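You operate a simulated robot arm through the tools that you are given. There is no shell and no other tool.

You run a simulated robot arm. Do the job below in one go: nothing can be reset, and whatever is moved stays where it is left.

JOB
Fold the open carton shut and seal its seam with brown tape.
Fine: the carton at the bench's end, which holds a pack; short flaps first; use a tape gun and put it back into the grey basket.

It is judged by the outcome, as a careful person would: the job done as asked, and still so three seconds after it is handed in. It fails if anything else is knocked over, pushed out of place, dropped, spilled or broken. Lids that push on must go on centred and level and be pressed home; caps that screw on are set level and turned clockwise until they are tight. Flat cloth is picked up by pressing the open fingertips on it (5 to 10 N) and closing them slowly along it; thin cloth reads only 2 to 8 mm in the jaws.

ROBOT AND FRAMES
A 6-joint arm with a two-finger gripper, fixed in place. Base frame: the origin is at the foot of the arm, x ahead of it, y to its left, z up; the work surface is at about z = 780. Readings come in mm, degrees, newtons and seconds.
Its first joint turns from -166.0 to 166.0 degrees. Payload 3.43 kg.
The TCP is the grasp point between the finger pads, 20 mm short of the fingertips. In the tool frame z runs along the fingers and y along their closing line. Largest opening 190 mm; the body of the gripper starts 248 mm behind the TCP.
Orientation is that of the tool frame in the base frame, as a unit quaternion [x, y, z, w]. With the fingers straight down and closing along the base's y, the tool's x points along the base's -x, its y along +y and its z along -z.

CONTROLS
- The arm moves only by the tool step_arm. Its argument "increments" is a list of rows, each an object of numbers (a shift or turn left out is 0, a gripper value left out holds the last): "ax", "ay", "az": the turn, a rotation vector about the base's x, y, z in rad; "dx", "dy", "dz": the shift along the base's x, y, z in mm; "hand": the closure, from 0 (fully open) to 1 (shut). In form: [{"ax": .., "ay": .., "az": .., "dx": .., "dy": .., "dz": .., "hand": ..}, ...]. A call has 1 to 20 rows; each row is the pose to reach, as a shift and turn from the pose commanded when the call began. A row lasts 0.2 s, in which the tool goes at most 50 mm and 8.6 degrees; a call with a longer step from one row to the next is refused whole, and so is a gripper value outside its range. Where a pose cannot be reached the arm comes as near as it can. A force on the tool above 90 N (or 10 N above the force at the start of the call, whichever is more), or a blocked arm, ends the call early, and 0.2 s more pass. The fingers move at their own pace (about 45 mm/s each) and stop on an object; they squeeze with about 34 N. The grip force told is the motor's: it shows also when the fingers shut on nothing. Time passes only in rows, and 0.2 s behind the last, so rows that repeat a pose let the fingers close. The reply holds the time, the measured pose of the TCP, the force on the tool along the base axes, the opening and the grip force, in the units named above and with some noise, with the torque about the TCP (base axes, N m) and any sound that the robot's microphone picked up, and new pictures: "views" is both (left out), scene, wrist or none.
- Cameras (640 x 400 px; columns grow to the right, rows downward): "scene" is fixed at [398.8, -501.3, 1785.3]; the picture's right is [0.89, -0.46, 0.00], its down [-0.39, -0.76, -0.53] and it looks along [0.24, 0.47, -0.85] (base axes); focal length 319 px, centre (320, 200). "wrist" rides on the gripper at [70, -8, -288] in the tool frame; the picture's right is [0.12, 0.99, 0.00], its down [-0.96, 0.11, -0.25] and it looks along [-0.25, 0.03, 0.97] (tool axes); focal length 261 px, centre (320, 200). There is no depth. A picture from a camera that has moved, and an enlarged one, comes with that camera's place and axes in the base frame and with its lens.
- move_column(by): slides the trunk up (or, below 0, down) by that many mm; the arm rides with it, the base frame stays. It gives what a move gives, with no picture.
- zoom(camera, box): a new picture of the part [left, top, right, bottom] of that camera's present view, enlarged. It takes no simulated time.
- finish_job(): hands the job in; it is judged then, once.

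Nothing tells you positions but the pictures and the camera data. Unless the task says otherwise, let go and move clear before handing in.

The tools are called as a command line: name --argument value ..., lists and objects as JSON in quotes. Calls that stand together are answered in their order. step_arm: Moves the arm, as the interface text tells. Its arguments: {"type":"object","properties":{"increments":{"type":"array","items":{"type":"object","properties":{"ax":{"type":"number"},"ay":{"type":"number"},"az":{"type":"number"},"dx":{"type":"number"},"dy":{"type":"number"},"dz":{"type":"number"},"hand":{"type":"number"}}}},"views":{"type":"string","enum":["both","scene","wrist","none"]}},"required":["increments"]} The other tools are called the same way: move_column (by) slides the trunk up or down; zoom (camera, box) takes an enlarged picture of a part of a camera's view; finish_job () hands the job in.

At the start:

```text
clock: 0.0
tcp_pos: [556.4, -193.7, 1335.6]
ee_rot: [0.0, 1.0, 0.0, 0.0]
contact_force: [-0.6, -0.2, -0.2]
torque: [-0.04, -0.01, -0.01]
width: 189.9
finger_force: 0.1
trunk travel left (down, up): [-175.0, 65.0]
```

scene: 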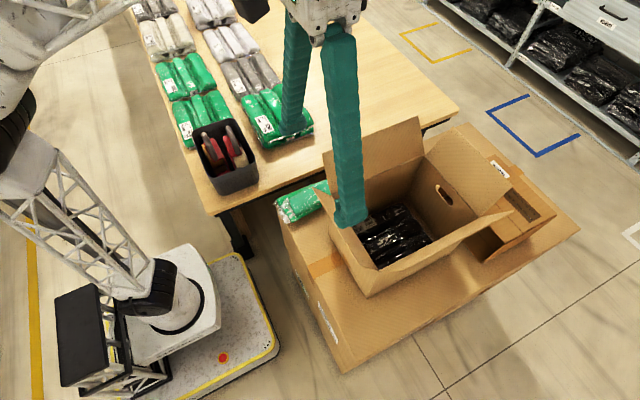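
wrist: 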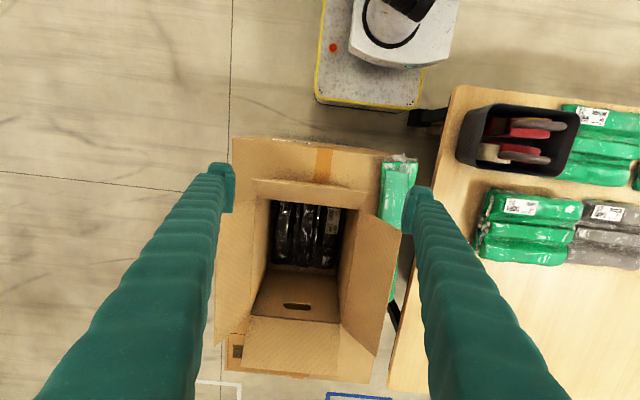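

I see an open carton holding black packs on top of a larger box at the bench's end, and a dark/grey basket with tape guns on the bench. I'll look closer before moving.

zoom --camera "scene" --box '[260, 100, 600, 380]'

zoom --camera "scene" --box '[150, 90, 290, 210]'

zoom --camera "wrist" --box '[430, 80, 640, 210]'

zoom --camera "wrist" --box '[200, 120, 440, 400]'

```text
1.43 times, centred on (430, 240) of scene
camera zoom: at [398.8, -501.3, 1785.3], right [0.89, -0.46, 0.0], down [-0.39, -0.76, -0.53], along [0.24, 0.47, -0.85], focal length 456 px, centre (163, 143)
```

zoom: 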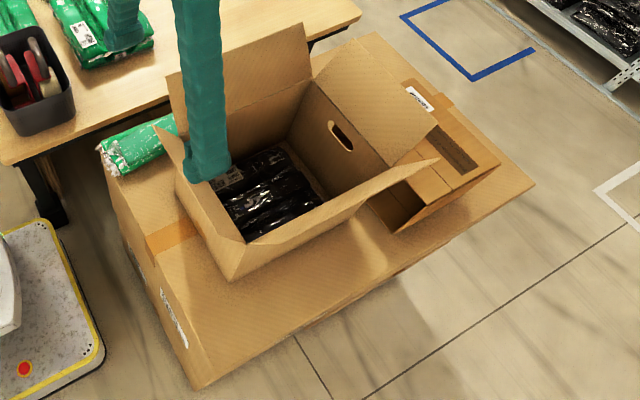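

```text
3.33 times, centred on (220, 150) of scene
camera zoom: at [398.8, -501.3, 1785.3], right [0.89, -0.46, 0.0], down [-0.39, -0.76, -0.53], along [0.24, 0.47, -0.85], focal length 1063 px, centre (653, 367)
```

zoom: 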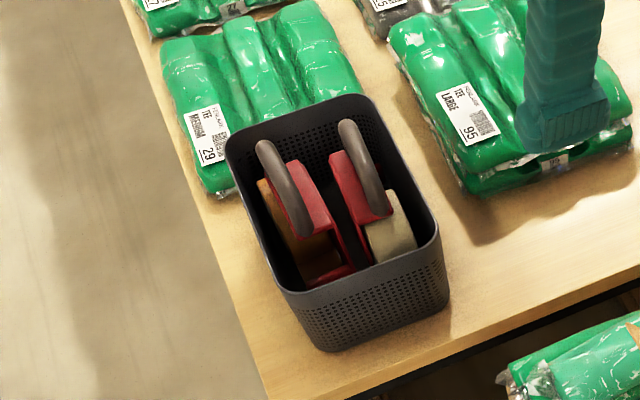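

```text
3.05 times, centred on (535, 145) of wrist
camera zoom: at [485.6, -202.8, 1622.3], right [-0.12, 0.99, 0.0], down [0.96, 0.11, 0.25], along [0.25, 0.03, -0.97], focal length 794 px, centre (-335, 368)
```

zoom: 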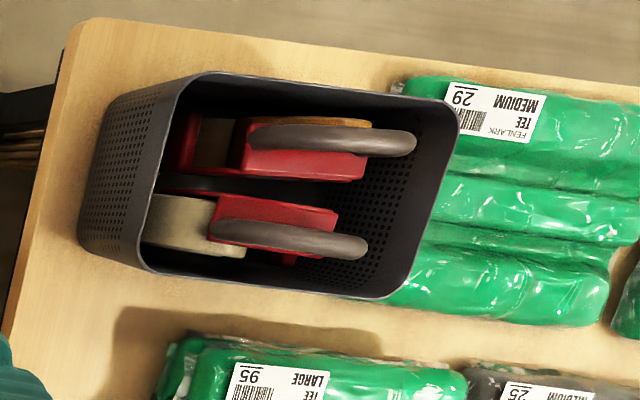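

```text
1.43 times, centred on (320, 260) of wrist
camera zoom: at [485.6, -202.8, 1622.3], right [-0.12, 0.99, 0.0], down [0.96, 0.11, 0.25], along [0.25, 0.03, -0.97], focal length 372 px, centre (320, 114)
```

zoom: 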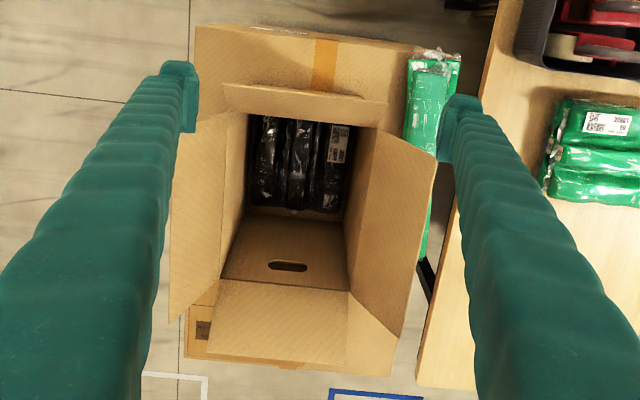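

The open carton's flaps stand outward; its long axis runs along x. The basket rim is near x 362–522, y 212–440, z≈935, with the brown-tape gun on the smaller-x side. I'll move the wrist camera over the basket for a better look and clear the scene view of the carton.

step_arm --increments '[{"dx": -10, "dy": 43}, {"dx": -20, "dy": 86}, {"dx": -30, "dy": 129}, {"dx": -40, "dy": 172}, {"dx": -50, "dy": 215}, {"dx": -60, "dy": 258}, {"dx": -70, "dy": 301}, {"dx": -80, "dy": 344}, {"dx": -90, "dy": 387}, {"dx": -100, "dy": 430}, {"dx": -110, "dy": 473}, {"dx": -116, "dy": 515}]' --views "both"

```text
clock: 2.6
tcp_pos: [442.7, 320.1, 1335.9]
ee_rot: [0.001, 1.0, 0.0, 0.0]
contact_force: [0.6, -0.4, 1.5]
torque: [0.12, -0.03, -0.01]
width: 190.1
finger_force: 0.1
trunk travel left (down, up): [-175.0, 65.0]
camera wrist: at [372.1, 312.5, 1623.1], right [-0.12, 0.99, 0.0], down [0.96, 0.11, 0.25], along [0.25, 0.03, -0.97], focal length 261 px, centre (320, 200)
```

scene: 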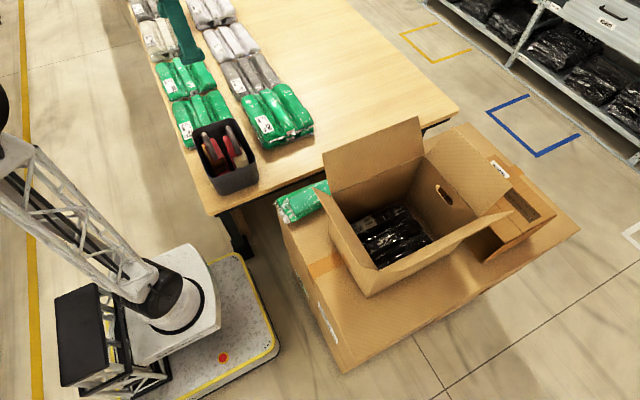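
wrist: 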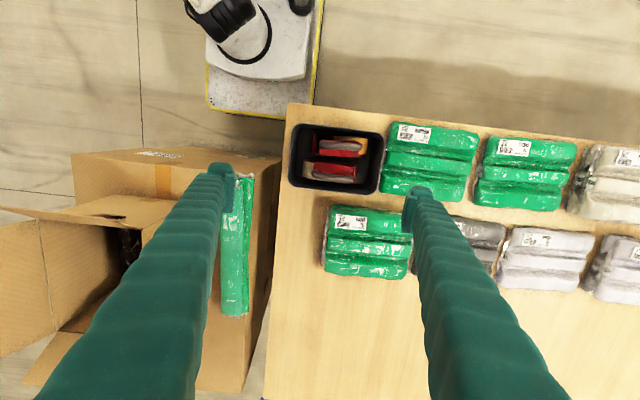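

The basket is now nearly under the camera. I'll zoom in on the basket and on the carton for exact geometry.

zoom --camera "wrist" --box '[270, 100, 430, 200]'

zoom --camera "scene" --box '[270, 105, 590, 305]'

zoom --camera "scene" --box '[150, 100, 310, 200]'

```text
4.00 times, centred on (350, 150) of wrist
camera zoom: at [372.1, 312.5, 1623.1], right [-0.12, 0.99, 0.0], down [0.96, 0.11, 0.25], along [0.25, 0.03, -0.97], focal length 1043 px, centre (200, 400)
```

zoom: 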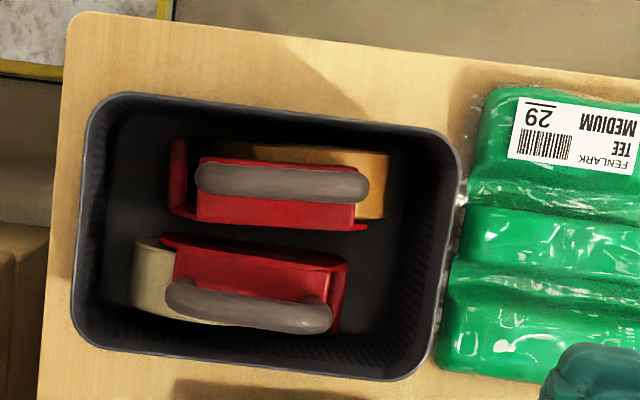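

```text
2.00 times, centred on (430, 205) of scene
camera zoom: at [398.8, -501.3, 1785.3], right [0.89, -0.46, 0.0], down [-0.39, -0.76, -0.53], along [0.24, 0.47, -0.85], focal length 638 px, centre (100, 190)
```

zoom: 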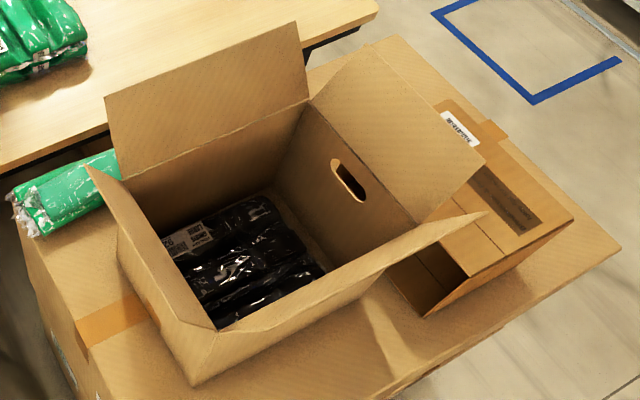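

```text
4.00 times, centred on (230, 150) of scene
camera zoom: at [398.8, -501.3, 1785.3], right [0.89, -0.46, 0.0], down [-0.39, -0.76, -0.53], along [0.24, 0.47, -0.85], focal length 1276 px, centre (680, 400)
```

zoom: 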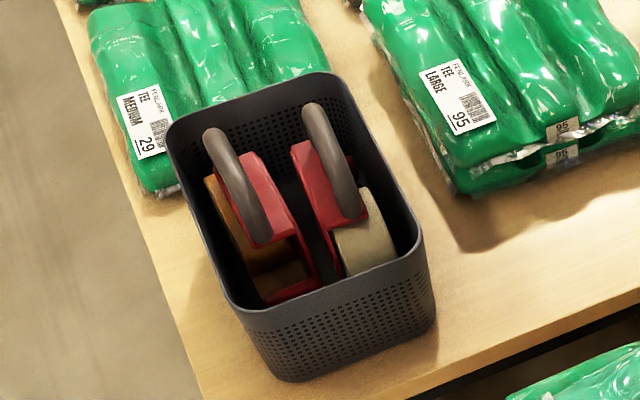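

The basket rim now triangulates to z≈886, x 362–528, y 241–488; the brown gun's handle runs along y at x≈397. I'll go down for a close look at the guns with the fingers kept clear to the side.

step_arm --increments '[{"dx": 13, "dy": 6, "dz": -40}, {"dx": 27, "dy": 13, "dz": -80}, {"dx": 40, "dy": 19, "dz": -120}, {"dx": 54, "dy": 26, "dz": -160}, {"dx": 67, "dy": 32, "dz": -200}, {"dx": 81, "dy": 39, "dz": -240}, {"dx": 94, "dy": 45, "dz": -280}, {"dx": 108, "dy": 52, "dz": -320}]' --views "wrist"

```text
clock: 4.4
tcp_pos: [548.0, 373.2, 1016.7]
ee_rot: [0.0, 1.0, 0.0, 0.0]
contact_force: [-0.5, -0.5, 0.4]
torque: [0.05, -0.12, 0.0]
width: 189.9
finger_force: 0.1
trunk travel left (down, up): [-175.0, 65.0]
camera wrist: at [476.6, 365.3, 1302.2], right [-0.12, 0.99, 0.0], down [0.96, 0.11, 0.25], along [0.25, 0.03, -0.97], focal length 261 px, centre (320, 200)
```

wrist: 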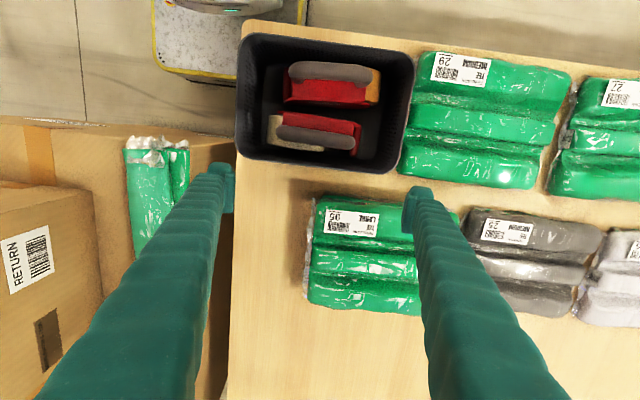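

zoom --camera "wrist" --box '[225, 25, 425, 175]'

zoom --camera "wrist" --box '[0, 100, 230, 300]'

```text
2.67 times, centred on (325, 100) of wrist
camera zoom: at [476.6, 365.3, 1302.2], right [-0.12, 0.99, 0.0], down [0.96, 0.11, 0.25], along [0.25, 0.03, -0.97], focal length 695 px, centre (307, 467)
```

zoom: 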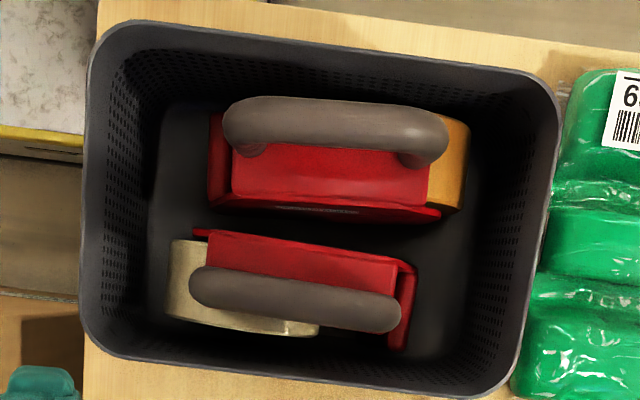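

```text
2.00 times, centred on (115, 200) of wrist
camera zoom: at [476.6, 365.3, 1302.2], right [-0.12, 0.99, 0.0], down [0.96, 0.11, 0.25], along [0.25, 0.03, -0.97], focal length 521 px, centre (730, 200)
```

zoom: 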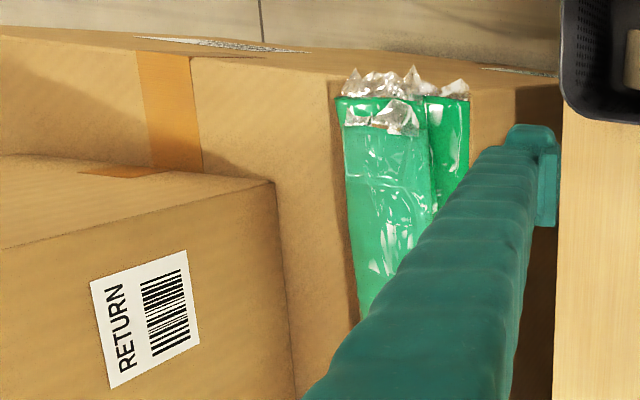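

The carton triangulates to x≈641–960, y≈-320 to -92, rim z≈1046, with the far (+x) flap leaning out to x≈1070. I'll survey the carton from above with the wrist camera.

step_arm --increments '[{"dx": 10, "dy": -10, "dz": 45}, {"dx": 20, "dy": -30, "dz": 88}, {"dx": 35, "dy": -60, "dz": 124}, {"dx": 50, "dy": -95, "dz": 155}, {"dx": 68, "dy": -130, "dz": 185}, {"dx": 86, "dy": -165, "dz": 215}, {"dx": 105, "dy": -203, "dz": 240}, {"dx": 124, "dy": -243, "dz": 262}, {"dx": 143, "dy": -283, "dz": 284}, {"dx": 162, "dy": -323, "dz": 304}, {"dx": 181, "dy": -364, "dz": 321}, {"dx": 200, "dy": -405, "dz": 337}, {"dx": 219, "dy": -447, "dz": 350}, {"dx": 238, "dy": -490, "dz": 360}, {"dx": 255, "dy": -532, "dz": 368}, {"dx": 272, "dy": -573, "dz": 375}]' --views "both"

```text
clock: 7.8
tcp_pos: [779.2, -179.2, 1306.1]
ee_rot: [-0.001, 1.0, -0.005, 0.017]
contact_force: [-0.3, 0.4, -0.3]
torque: [-0.15, -0.09, 0.0]
width: 190.0
finger_force: 0.2
out of reach, approached as far as the arm can: row 11, 12, 13, 14, 15, 16
trunk travel left (down, up): [-175.0, 65.0]
camera wrist: at [699.1, -185.8, 1591.7], right [-0.12, 0.99, -0.01], down [0.95, 0.12, 0.28], along [0.28, 0.02, -0.96], focal length 261 px, centre (320, 200)
```

scene: 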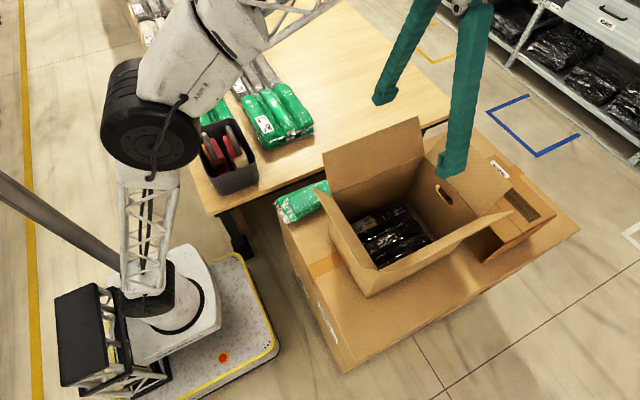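
wrist: 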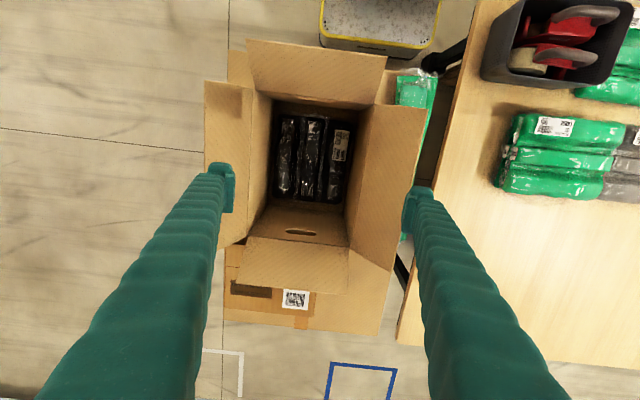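

The carton flaps stand at roughly 60° outward; the far side is near the reach limit. I'll zoom to pin down the flap tips.

zoom --camera "wrist" --box '[195, 30, 435, 180]'

zoom --camera "wrist" --box '[195, 180, 435, 330]'

zoom --camera "scene" --box '[310, 110, 470, 210]'

zoom --camera "scene" --box '[310, 190, 470, 290]'

zoom --camera "scene" --box '[420, 130, 580, 290]'

```text
2.67 times, centred on (315, 105) of wrist
camera zoom: at [699.1, -185.8, 1591.7], right [-0.12, 0.99, -0.01], down [0.95, 0.12, 0.28], along [0.28, 0.02, -0.96], focal length 695 px, centre (333, 453)
```

zoom: 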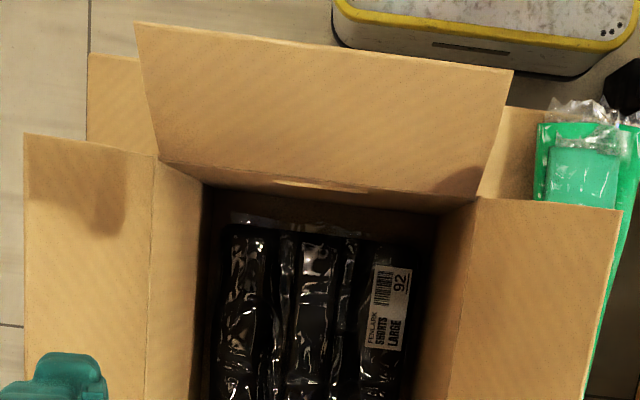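

```text
2.67 times, centred on (315, 255) of wrist
camera zoom: at [699.1, -185.8, 1591.7], right [-0.12, 0.99, -0.01], down [0.95, 0.12, 0.28], along [0.28, 0.02, -0.96], focal length 695 px, centre (333, 53)
```

zoom: 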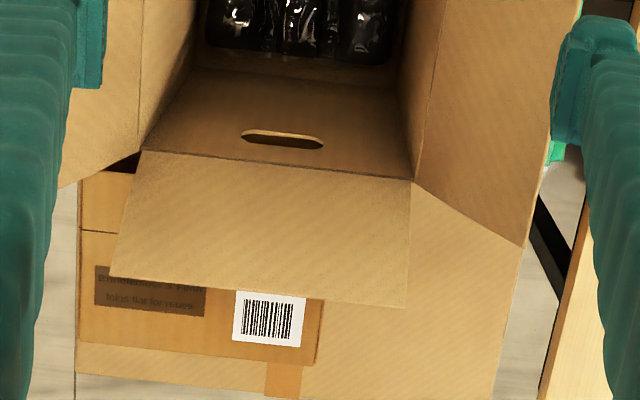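

```text
4.00 times, centred on (390, 160) of scene
camera zoom: at [398.8, -501.3, 1785.3], right [0.89, -0.46, 0.0], down [-0.39, -0.76, -0.53], along [0.24, 0.47, -0.85], focal length 1276 px, centre (40, 360)
```

zoom: 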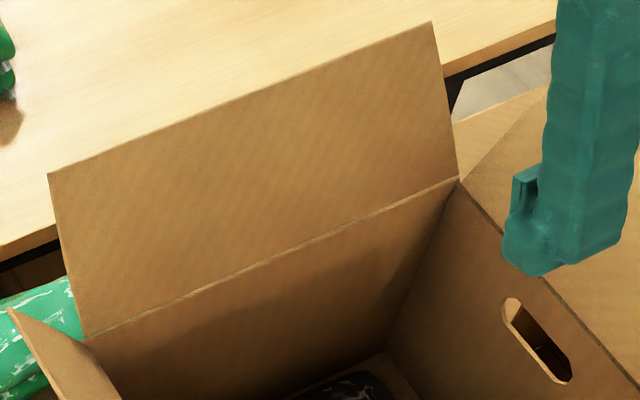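

```text
4.00 times, centred on (390, 240) of scene
camera zoom: at [398.8, -501.3, 1785.3], right [0.89, -0.46, 0.0], down [-0.39, -0.76, -0.53], along [0.24, 0.47, -0.85], focal length 1276 px, centre (40, 40)
```

zoom: 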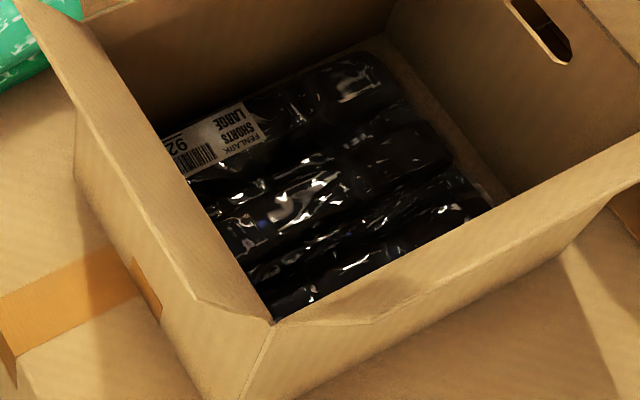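

```text
2.50 times, centred on (500, 210) of scene
camera zoom: at [398.8, -501.3, 1785.3], right [0.89, -0.46, 0.0], down [-0.39, -0.76, -0.53], along [0.24, 0.47, -0.85], focal length 797 px, centre (-130, 175)
```

zoom: 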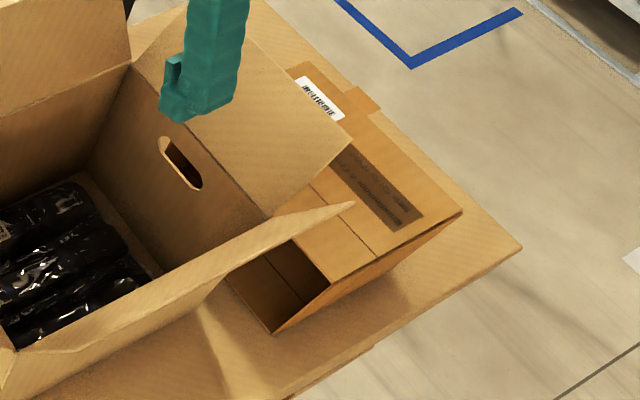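

Refined: carton rim x 651–963, y -328…-92, z≈1046, all four flaps ~112 mm long and leaning out ~55–60° above horizontal. The far side needs reach, so I'll raise the trunk first.

move_column --by 65

```text
clock: 8.8
tcp_pos: [779.5, -180.2, 1370.4]
ee_rot: [0.0, 1.0, -0.004, 0.015]
contact_force: [0.0, -0.2, 0.2]
torque: [-0.03, 0.01, -0.01]
width: 190.0
finger_force: 0.0
trunk travel left (down, up): [-240.0, 0.0]
```

Trunk is fully up. Now I'll move back to a start pose outside (−x of) the near flap, narrowing the fingers to about 95 mm.

step_arm --increments '[{"dx": -30, "dy": -4, "dz": -5, "hand": 0.5}, {"dx": -70, "dy": -8, "dz": -20}, {"dx": -110, "dy": -12, "dz": -35}, {"dx": -150, "dy": -17, "dz": -50}, {"dx": -190, "dy": -22, "dz": -65}, {"dx": -230, "dy": -26, "dz": -80}, {"dx": -260, "dy": -30, "dz": -100}]' --views "both"

```text
clock: 10.4
tcp_pos: [517.4, -211.2, 1267.7]
ee_rot: [0.0, 1.0, -0.004, 0.017]
contact_force: [1.4, -0.2, 0.0]
torque: [0.0, 0.17, 0.0]
width: 94.8
finger_force: 0.1
trunk travel left (down, up): [-240.0, 0.0]
camera wrist: at [437.9, -217.1, 1552.9], right [-0.12, 0.99, -0.01], down [0.95, 0.12, 0.28], along [0.28, 0.02, -0.96], focal length 261 px, centre (320, 200)
```

scene: 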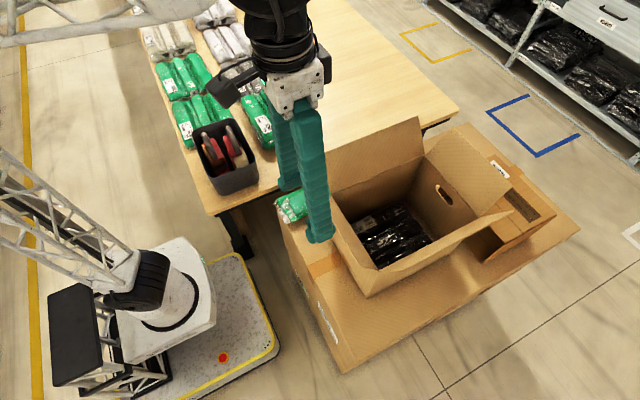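
wrist: 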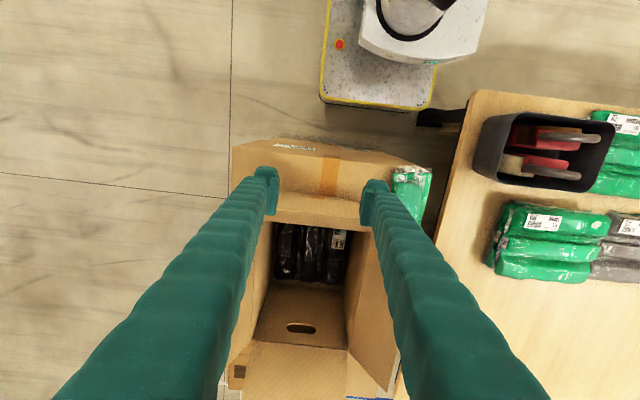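

Fingers are in place at x≈517, outside the near short flap. I'll lower the tips to z≈1100 and push the flap up past vertical.

step_arm --increments '[{"dz": -40}, {"dz": -80}, {"dz": -120}, {"dz": -148}, {"dx": 20, "dz": -148}, {"dx": 40, "dz": -148}, {"dx": 55, "dz": -148}, {"dx": 70, "dz": -148}, {"dx": 85, "dz": -148}, {"dx": 98, "dz": -148}, {"dx": 110, "dz": -148}, {"dx": 123, "dz": -148}]' --views "both"

```text
clock: 13.0
tcp_pos: [643.4, -211.1, 1122.4]
ee_rot: [0.001, 1.0, -0.005, 0.016]
contact_force: [0.0, -0.5, 0.5]
torque: [-0.01, -0.05, -0.02]
width: 95.2
finger_force: 0.1
trunk travel left (down, up): [-240.0, 0.0]
camera wrist: at [562.6, -216.7, 1407.9], right [-0.12, 0.99, -0.01], down [0.95, 0.12, 0.28], along [0.28, 0.02, -0.96], focal length 261 px, centre (320, 200)
```

scene: 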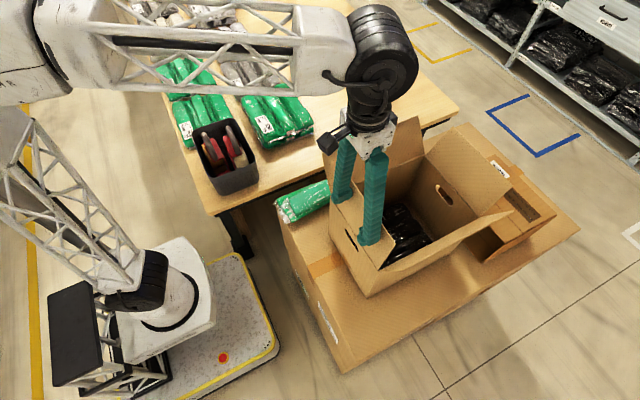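
wrist: 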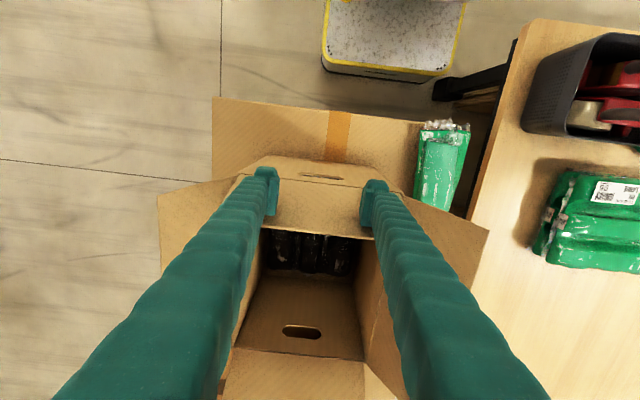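

The near flap has moved up past vertical with negligible force. Now I'll continue the arc down to lay it flat.

step_arm --increments '[{"dx": 12, "dz": -1}, {"dx": 24, "dz": -5}, {"dx": 36, "dz": -12}, {"dx": 46, "dz": -20}, {"dx": 54, "dz": -30}, {"dx": 60, "dz": -38}, {"dx": 64, "dz": -45}, {"dx": 65, "dz": -50}]' --views "both"

```text
clock: 14.8
tcp_pos: [706.9, -210.3, 1075.3]
ee_rot: [0.0, 1.0, -0.004, 0.017]
contact_force: [0.3, 0.8, 0.6]
torque: [-0.02, -0.01, -0.01]
width: 95.0
finger_force: 0.0
trunk travel left (down, up): [-240.0, 0.0]
camera wrist: at [627.5, -216.8, 1358.3], right [-0.12, 0.99, -0.01], down [0.95, 0.12, 0.28], along [0.28, 0.02, -0.96], focal length 261 px, centre (320, 200)
```

scene: 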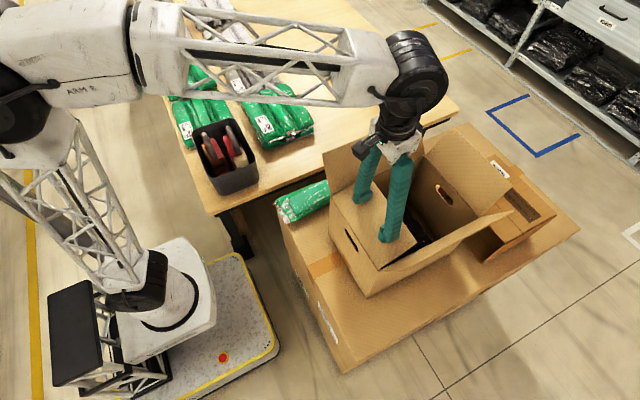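
wrist: 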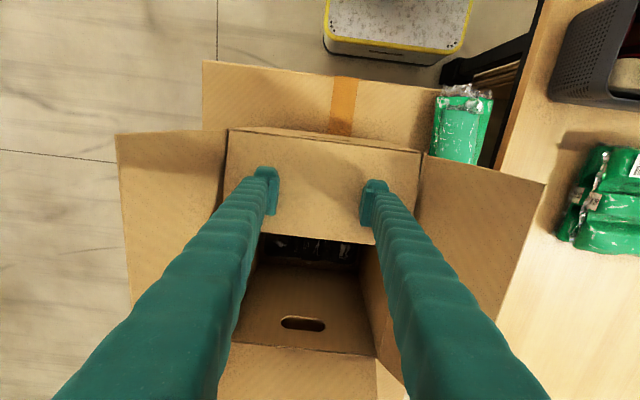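

The near flap is almost level. I'll press a few mm more, then lift away and check whether it stays down.

step_arm --increments '[{"dz": -3}, {"dz": -6}, {"dz": -8}, {"dz": -8}, {"dz": 10}, {"dz": 40}, {"dz": 85}, {"dz": 130}]' --views "both"

```text
clock: 16.6
tcp_pos: [708.9, -211.1, 1204.8]
ee_rot: [0.0, 1.0, -0.005, 0.016]
contact_force: [-0.4, 0.1, -0.8]
torque: [0.02, 0.05, -0.02]
width: 94.8
finger_force: 0.0
trunk travel left (down, up): [-240.0, 0.0]
camera wrist: at [629.7, -217.4, 1488.9], right [-0.12, 0.99, -0.01], down [0.95, 0.12, 0.28], along [0.28, 0.02, -0.96], focal length 261 px, centre (320, 200)
```

scene: 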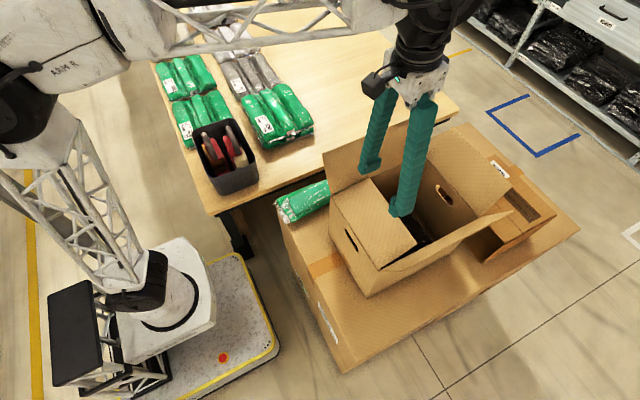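
wrist: 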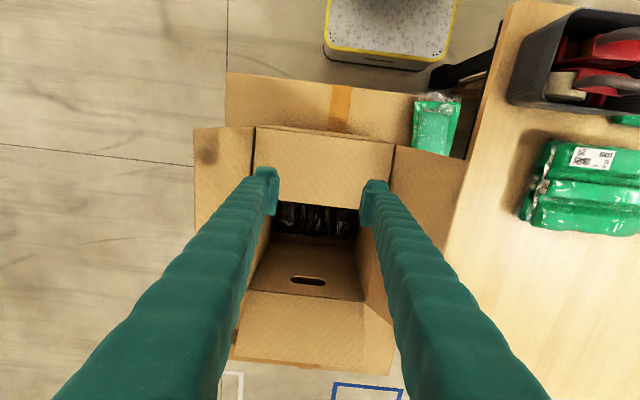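

zoom --camera "scene" --box '[310, 130, 550, 310]'

```text
2.22 times, centred on (430, 220) of scene
camera zoom: at [398.8, -501.3, 1785.3], right [0.89, -0.46, 0.0], down [-0.39, -0.76, -0.53], along [0.24, 0.47, -0.85], focal length 709 px, centre (76, 156)
```

zoom: 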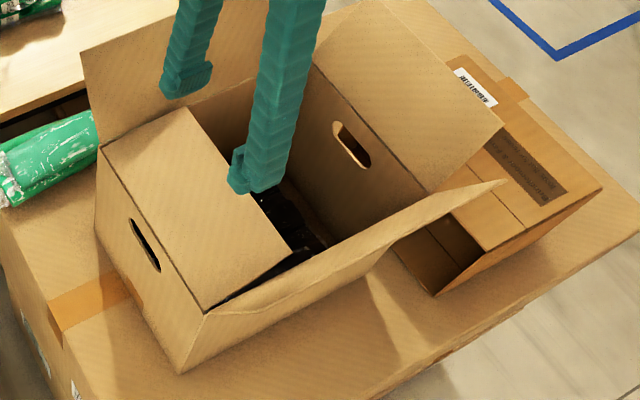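

The near flap is flat and stays. Next the far short flap (tip ≈ x 1030, z 1133): I'll tilt the tool ~35° outward and come over it, staying above, before reaching beyond it.

step_arm --increments '[{"dx": 20, "dz": 20, "ay": -0.07}, {"dx": 55, "dz": 35, "ay": -0.14}, {"dx": 92, "dz": 45, "ay": -0.21}, {"dx": 130, "dz": 48, "ay": -0.28}, {"dx": 170, "dz": 48, "ay": -0.35}, {"dx": 210, "dz": 46, "ay": -0.42}, {"dx": 250, "dz": 44, "ay": -0.49}, {"dx": 290, "dz": 43, "ay": -0.576}]' --views "both"

```text
clock: 18.4
tcp_pos: [998.8, -210.9, 1245.8]
ee_rot: [0.002, 0.954, -0.005, 0.3]
contact_force: [-0.8, -0.2, -0.4]
torque: [-0.05, -0.01, -0.02]
width: 94.6
finger_force: 0.1
trunk travel left (down, up): [-240.0, 0.0]
camera wrist: at [777.1, -217.8, 1441.1], right [-0.09, 0.99, -0.07], down [0.65, 0.12, 0.75], along [0.76, 0.02, -0.65], focal length 261 px, centre (320, 200)
```

scene: 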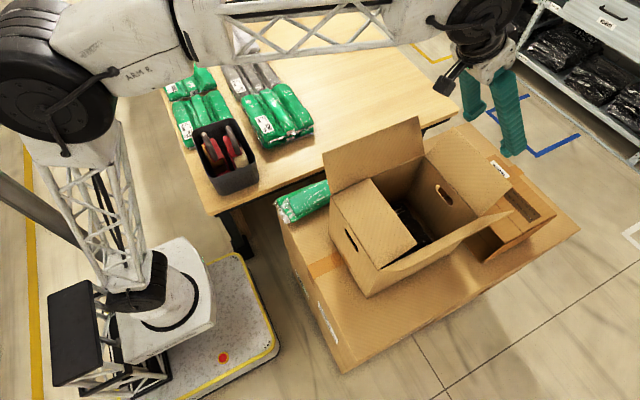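
wrist: 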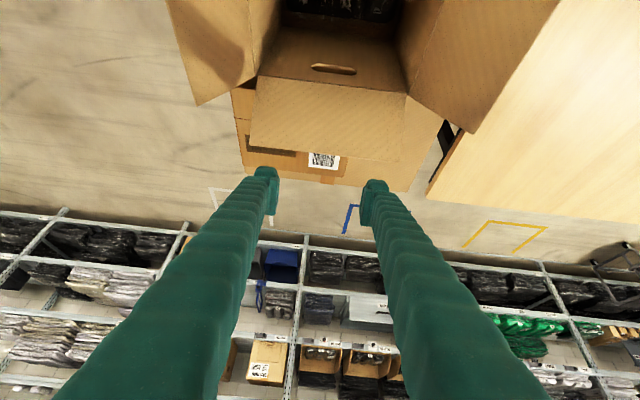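

Reach is good and the flap tip confirms at about x 1033, z 1130. I'll slide the fingertips down beyond it and sweep it up past vertical along its arc.

step_arm --increments '[{"dx": 21, "dz": -30}, {"dx": 42, "dz": -60}, {"dx": 63, "dz": -90}, {"dx": 84, "dz": -121}, {"dx": 75, "dz": -123}, {"dx": 66, "dz": -123}, {"dx": 58, "dz": -118}, {"dx": 50, "dz": -113}, {"dx": 42, "dz": -108}, {"dx": 33, "dz": -104}, {"dx": 24, "dz": -102}, {"dx": 14, "dz": -100}, {"dx": 5, "dz": -99}, {"dx": -5, "dz": -98}, {"dx": -15, "dz": -99}, {"dx": -24, "dz": -100}]' --views "both"

```text
clock: 21.8
tcp_pos: [973.9, -209.8, 1147.3]
ee_rot: [0.002, 0.954, -0.004, 0.299]
contact_force: [0.2, 0.0, -0.1]
torque: [0.0, -0.01, -0.04]
width: 95.0
finger_force: 0.1
trunk travel left (down, up): [-240.0, 0.0]
camera wrist: at [751.1, -216.3, 1342.2], right [-0.09, 0.99, -0.07], down [0.65, 0.12, 0.75], along [0.76, 0.02, -0.65], focal length 261 px, centre (320, 200)
```

scene: 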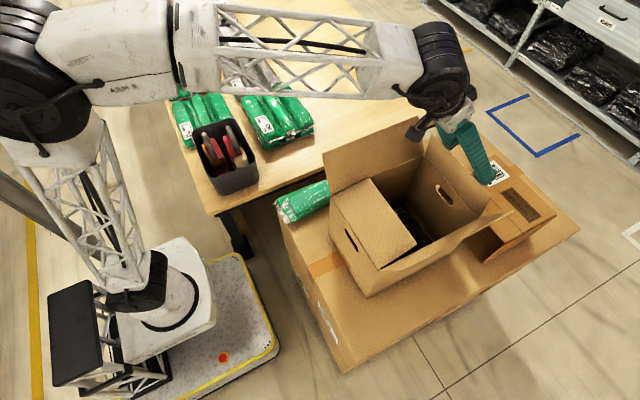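
wrist: 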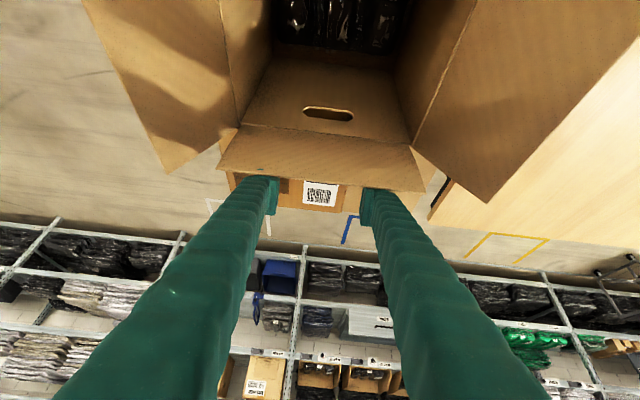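

The far flap is now about vertical with the fingers behind it. I'll continue the arc to bring it down flat.

step_arm --increments '[{"dx": -11, "dz": -3}, {"dx": -22, "dz": -7}, {"dx": -33, "dz": -13}, {"dx": -43, "dz": -19}, {"dx": -52, "dz": -24}, {"dx": -60, "dz": -29}, {"dx": -67, "dz": -35}, {"dx": -73, "dz": -42}, {"dx": -78, "dz": -50}, {"dx": -82, "dz": -57}, {"dx": -85, "dz": -64}, {"dx": -86, "dz": -69}]' --views "both"

```text
clock: 24.4
tcp_pos: [887.7, -210.0, 1077.7]
ee_rot: [0.002, 0.954, -0.004, 0.3]
contact_force: [0.3, 0.2, -0.4]
torque: [0.0, 0.02, 0.01]
width: 94.8
finger_force: 0.2
trunk travel left (down, up): [-240.0, 0.0]
camera wrist: at [666.1, -216.5, 1272.1], right [-0.09, 0.99, -0.07], down [0.65, 0.12, 0.75], along [0.76, 0.02, -0.65], focal length 261 px, centre (320, 200)
```

scene: 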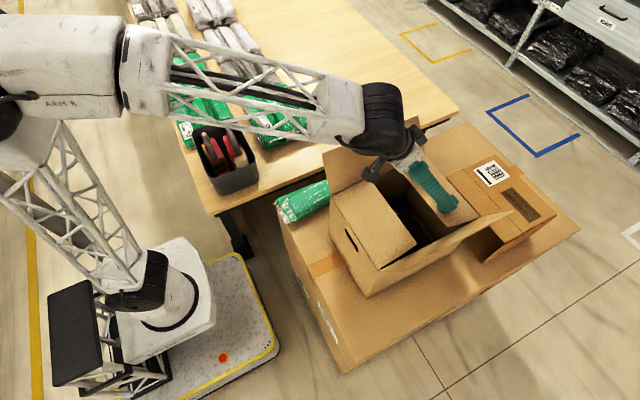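
wrist: 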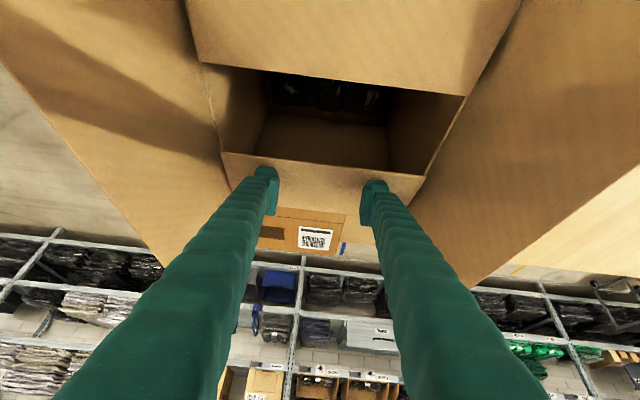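

Both short flaps are now down. I'll press the far one 3 mm more and lift straight up to check.

step_arm --increments '[{"dz": -3}, {"dz": -3}, {"dz": 20}, {"dz": 60}, {"dz": 100}, {"dz": 140}]' --views "both"

zoom --camera "scene" --box '[310, 130, 550, 310]'

```text
clock: 25.8
tcp_pos: [887.1, -209.2, 1217.4]
ee_rot: [0.002, 0.954, -0.004, 0.299]
contact_force: [0.7, 0.1, 0.2]
torque: [0.03, 0.0, -0.01]
width: 94.8
finger_force: 0.1
trunk travel left (down, up): [-240.0, 0.0]
camera wrist: at [664.7, -214.7, 1412.3], right [-0.09, 0.99, -0.07], down [0.65, 0.12, 0.75], along [0.75, 0.02, -0.66], focal length 261 px, centre (320, 200)
```

scene: 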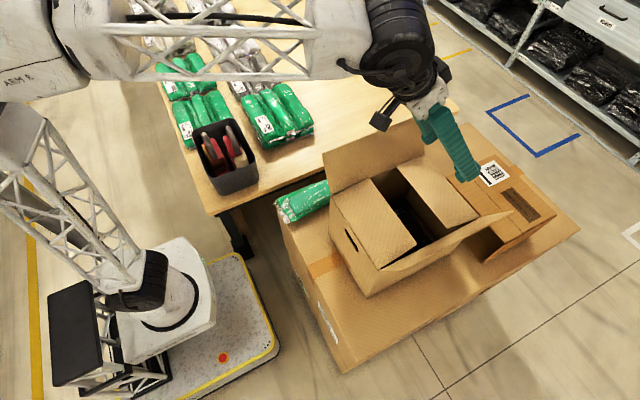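
wrist: 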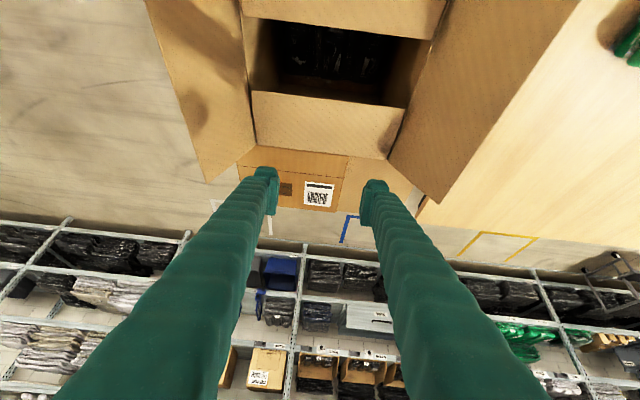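

```text
2.22 times, centred on (430, 220) of scene
camera zoom: at [398.8, -501.3, 1785.3], right [0.89, -0.46, 0.0], down [-0.39, -0.76, -0.53], along [0.24, 0.47, -0.85], focal length 709 px, centre (76, 156)
```

zoom: 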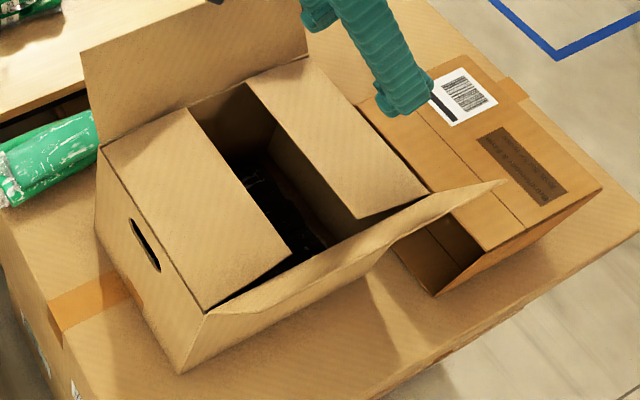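

Both short flaps lie flat. Next is the +y long flap (hinge y≈-92, tip y≈-37, z≈1150): I'll straighten the tool, close the fingers, and go to its outside.

step_arm --increments '[{"dx": -5, "dy": 5, "dz": 30, "ay": 0.076, "hand": 1.0}, {"dx": -15, "dy": 30, "dz": 40, "ay": 0.152}, {"dx": -27, "dy": 65, "dz": 40, "ay": 0.228}, {"dx": -39, "dy": 100, "dz": 40, "ay": 0.304}, {"dx": -51, "dy": 135, "dz": 40, "ay": 0.38}, {"dx": -63, "dy": 170, "dz": 40, "ay": 0.456}, {"dx": -75, "dy": 205, "dz": 40, "ay": 0.532}, {"dx": -85, "dy": 240, "dz": 38, "ay": 0.609}]' --views "both"

```text
clock: 27.6
tcp_pos: [801.6, 27.5, 1253.8]
ee_rot: [0.0, 1.0, -0.004, 0.0]
contact_force: [-0.9, -0.8, 1.3]
torque: [0.13, -0.13, -0.01]
width: 0.0
finger_force: 33.8
trunk travel left (down, up): [-240.0, 0.0]
camera wrist: at [731.8, 21.5, 1541.3], right [-0.12, 0.99, -0.01], down [0.96, 0.12, 0.25], along [0.25, 0.02, -0.97], focal length 261 px, centre (320, 200)
```

scene: 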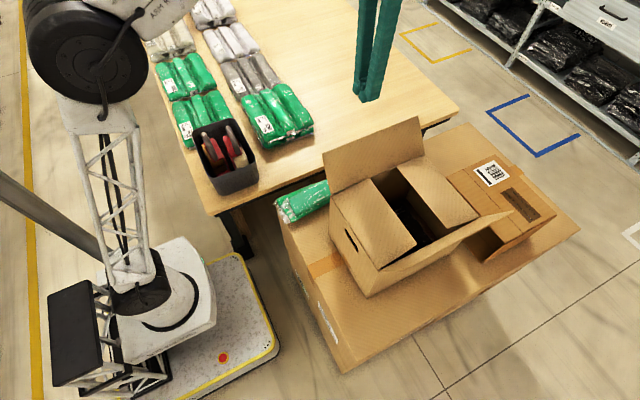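
wrist: 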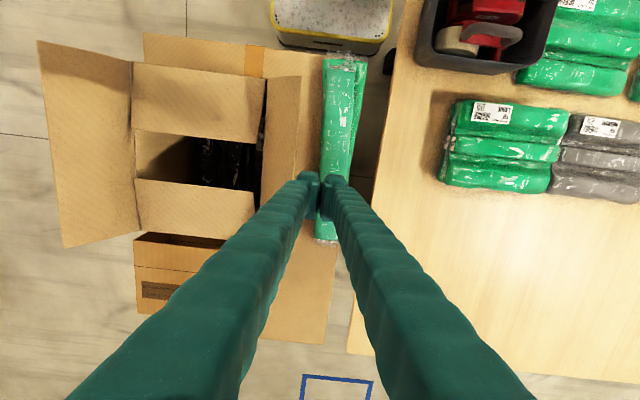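

The fingers are closed and outside the +y flap. I'll lower the tips to z≈1105 and push the flap up past vertical.

step_arm --increments '[{"dz": -40}, {"dz": -80}, {"dz": -115}, {"dz": -129}, {"dy": -20, "dz": -129}, {"dy": -35, "dz": -129}, {"dy": -50, "dz": -129}, {"dy": -65, "dz": -129}, {"dy": -80, "dz": -129}, {"dy": -95, "dz": -129}, {"dy": -108, "dz": -129}, {"dy": -121, "dz": -129}]' --views "both"

```text
clock: 30.2
tcp_pos: [803.0, -91.4, 1125.0]
ee_rot: [0.001, 1.0, -0.004, -0.001]
contact_force: [-0.5, -0.3, -0.4]
torque: [-0.15, 0.02, 0.02]
width: 0.3
finger_force: 34.1
trunk travel left (down, up): [-240.0, 0.0]
camera wrist: at [732.7, -97.5, 1413.2], right [-0.12, 0.99, -0.01], down [0.96, 0.12, 0.25], along [0.24, 0.02, -0.97], focal length 261 px, centre (320, 200)
```

scene: 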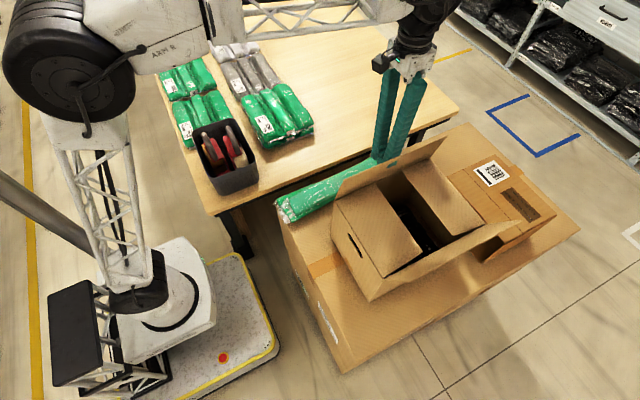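
wrist: 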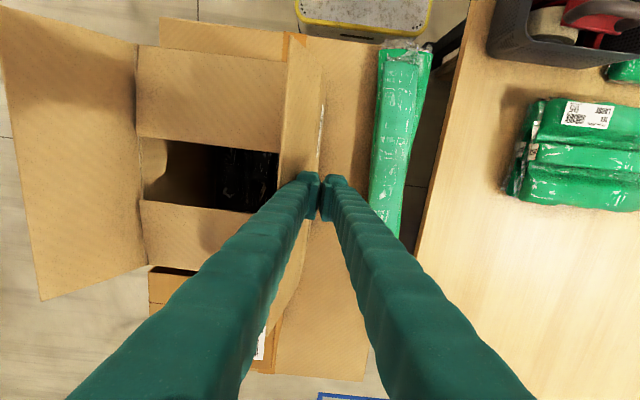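

The +y flap is past vertical. I'll carry it down along its arc onto the short flaps.

step_arm --increments '[{"dy": -9, "dz": -4}, {"dy": -18, "dz": -8}, {"dy": -27, "dz": -12}, {"dy": -36, "dz": -17}, {"dy": -44, "dz": -22}, {"dy": -51, "dz": -28}, {"dy": -57, "dz": -34}, {"dy": -62, "dz": -40}, {"dy": -66, "dz": -45}, {"dy": -68, "dz": -50}, {"dy": -68, "dz": -53}]' --views "both"

```text
clock: 32.6
tcp_pos: [802.2, -158.0, 1073.9]
ee_rot: [0.001, 1.0, -0.004, -0.001]
contact_force: [-0.8, 1.9, 1.6]
torque: [-0.01, -0.02, 0.04]
width: 0.1
finger_force: 34.0
trunk travel left (down, up): [-240.0, 0.0]
camera wrist: at [732.3, -165.1, 1360.6], right [-0.12, 0.99, -0.01], down [0.96, 0.12, 0.25], along [0.24, 0.02, -0.97], focal length 261 px, centre (320, 200)
```

scene: 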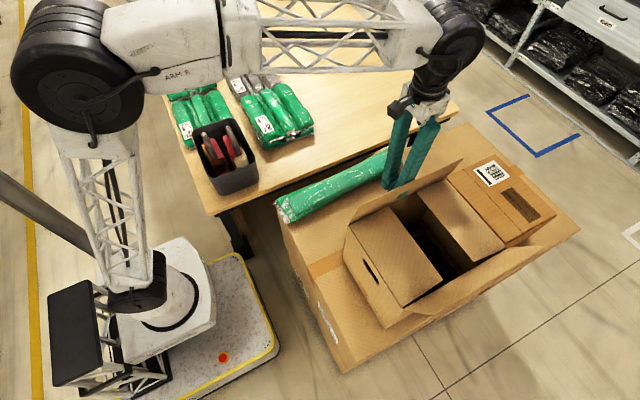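
wrist: 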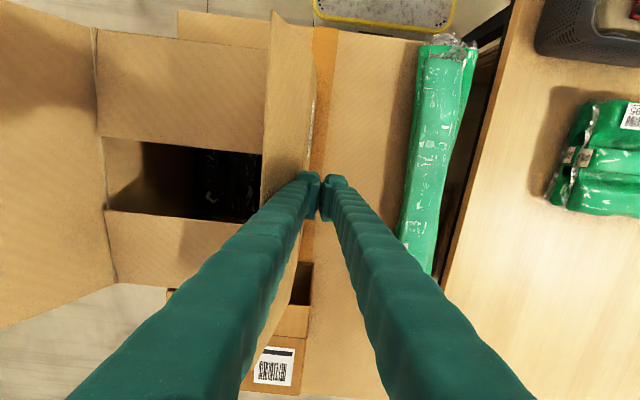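

The carton itself seems to have slid toward −y while the long flap is only about upright. I stop here and zoom in to understand before doing anything else.

zoom --camera "scene" --box '[310, 130, 550, 310]'

zoom --camera "wrist" --box '[80, 0, 400, 200]'

```text
2.22 times, centred on (430, 220) of scene
camera zoom: at [398.8, -501.3, 1785.3], right [0.89, -0.46, 0.0], down [-0.39, -0.76, -0.53], along [0.24, 0.47, -0.85], focal length 709 px, centre (76, 156)
```

zoom: 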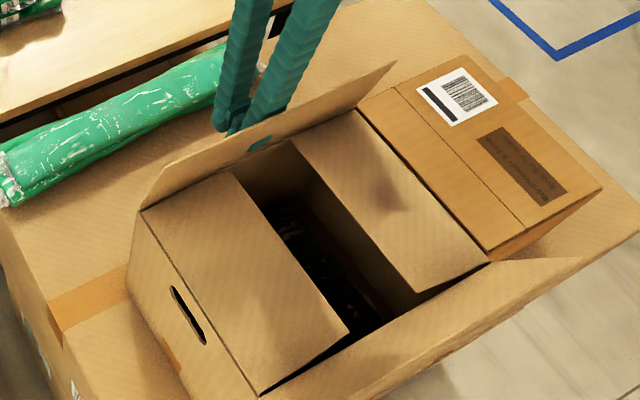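

```text
2.00 times, centred on (240, 100) of wrist
camera zoom: at [732.3, -165.1, 1360.6], right [-0.12, 0.99, -0.01], down [0.96, 0.12, 0.25], along [0.24, 0.02, -0.97], focal length 521 px, centre (480, 400)
```

zoom: 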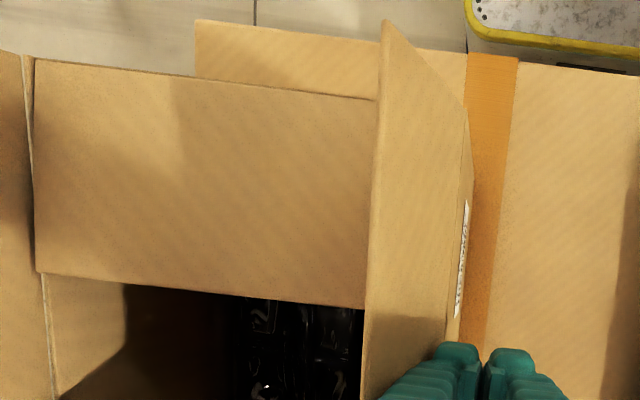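

The carton slid about 95 mm toward −y because I pushed too low on that flap (hinge now y≈-190). It's still well supported. I'll go over the flap, lower the closed fingers through the gap between the short flaps (x≈763–855), and push the +y wall from inside to bring it back.

step_arm --increments '[{"dy": 5, "dz": 40}, {"dy": 5, "dz": 85}, {"dy": 0, "dz": 130}, {"dx": 2, "dy": -10, "dz": 170}, {"dx": 4, "dy": -50, "dz": 180}, {"dx": 6, "dy": -90, "dz": 180}, {"dx": 6, "dy": -128, "dz": 170}, {"dx": 6, "dy": -128, "dz": 130}, {"dx": 6, "dy": -128, "dz": 90}, {"dx": 6, "dy": -128, "dz": 60}, {"dx": 6, "dy": -128, "dz": 30}]' --views "both"

```text
clock: 35.0
tcp_pos: [810.1, -288.2, 1104.5]
ee_rot: [0.0, 1.0, -0.004, 0.0]
contact_force: [-0.2, -0.1, -0.6]
torque: [-0.04, -0.01, 0.02]
width: 0.0
finger_force: 34.2
trunk travel left (down, up): [-240.0, 0.0]
camera wrist: at [739.7, -293.6, 1390.8], right [-0.12, 0.99, -0.01], down [0.96, 0.12, 0.25], along [0.24, 0.02, -0.97], focal length 261 px, centre (320, 200)
```

scene: 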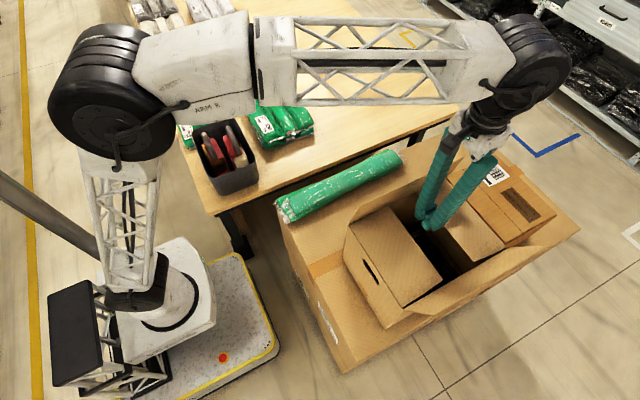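
wrist: 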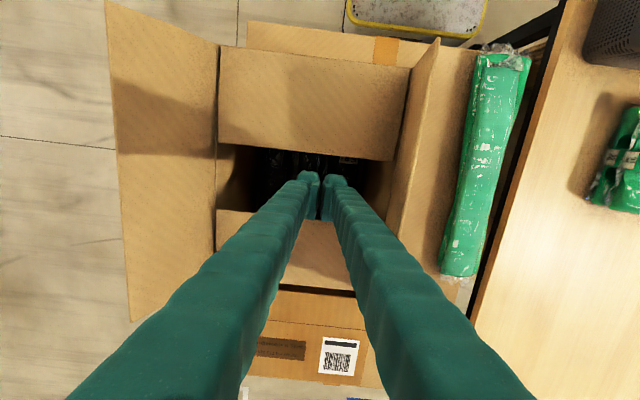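

Fingers are over the gap. I'll lower to z_tip≈1000 and push the +y wall gently back to about y=-95.

step_arm --increments '[{"dz": -30}, {"dz": -60}, {"dz": -84}, {"dy": 15, "dz": -84}, {"dy": 30, "dz": -84}, {"dy": 45, "dz": -84}, {"dy": 60, "dz": -84}, {"dy": 72, "dz": -84}, {"dy": 84, "dz": -84}, {"dy": 96, "dz": -84}, {"dy": 108, "dz": -84}, {"dy": 120, "dz": -84}, {"dy": 132, "dz": -84}, {"dy": 144, "dz": -84}, {"dy": 154, "dz": -84}, {"dy": 164, "dz": -84}]' --views "both"

```text
clock: 38.4
tcp_pos: [809.2, -123.6, 1020.4]
ee_rot: [0.001, 1.0, -0.005, 0.0]
contact_force: [0.2, -0.1, -0.3]
torque: [0.02, -0.01, -0.01]
width: 0.1
finger_force: 34.2
trunk travel left (down, up): [-240.0, 0.0]
camera wrist: at [738.9, -129.4, 1306.9], right [-0.12, 0.99, -0.01], down [0.96, 0.12, 0.25], along [0.25, 0.02, -0.97], focal length 261 px, centre (320, 200)
```

scene: 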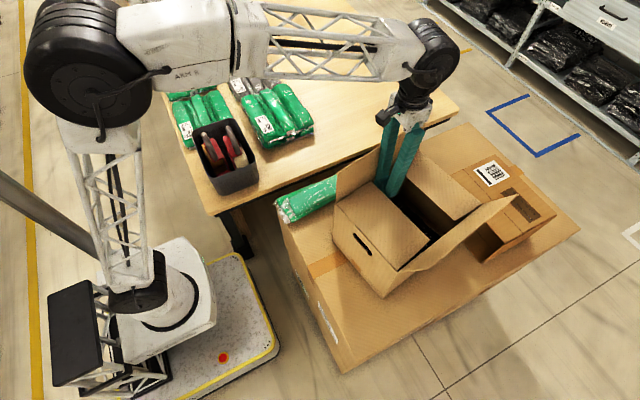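
wrist: 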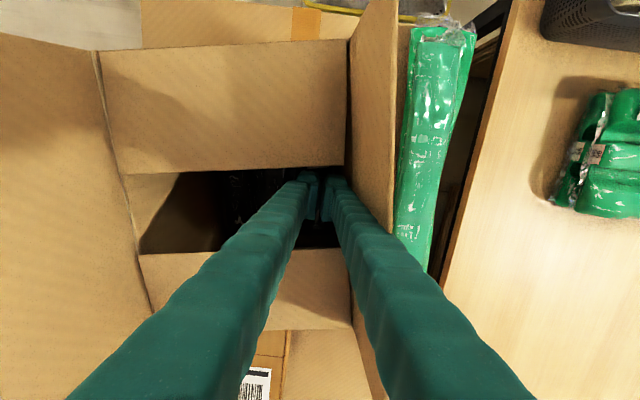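

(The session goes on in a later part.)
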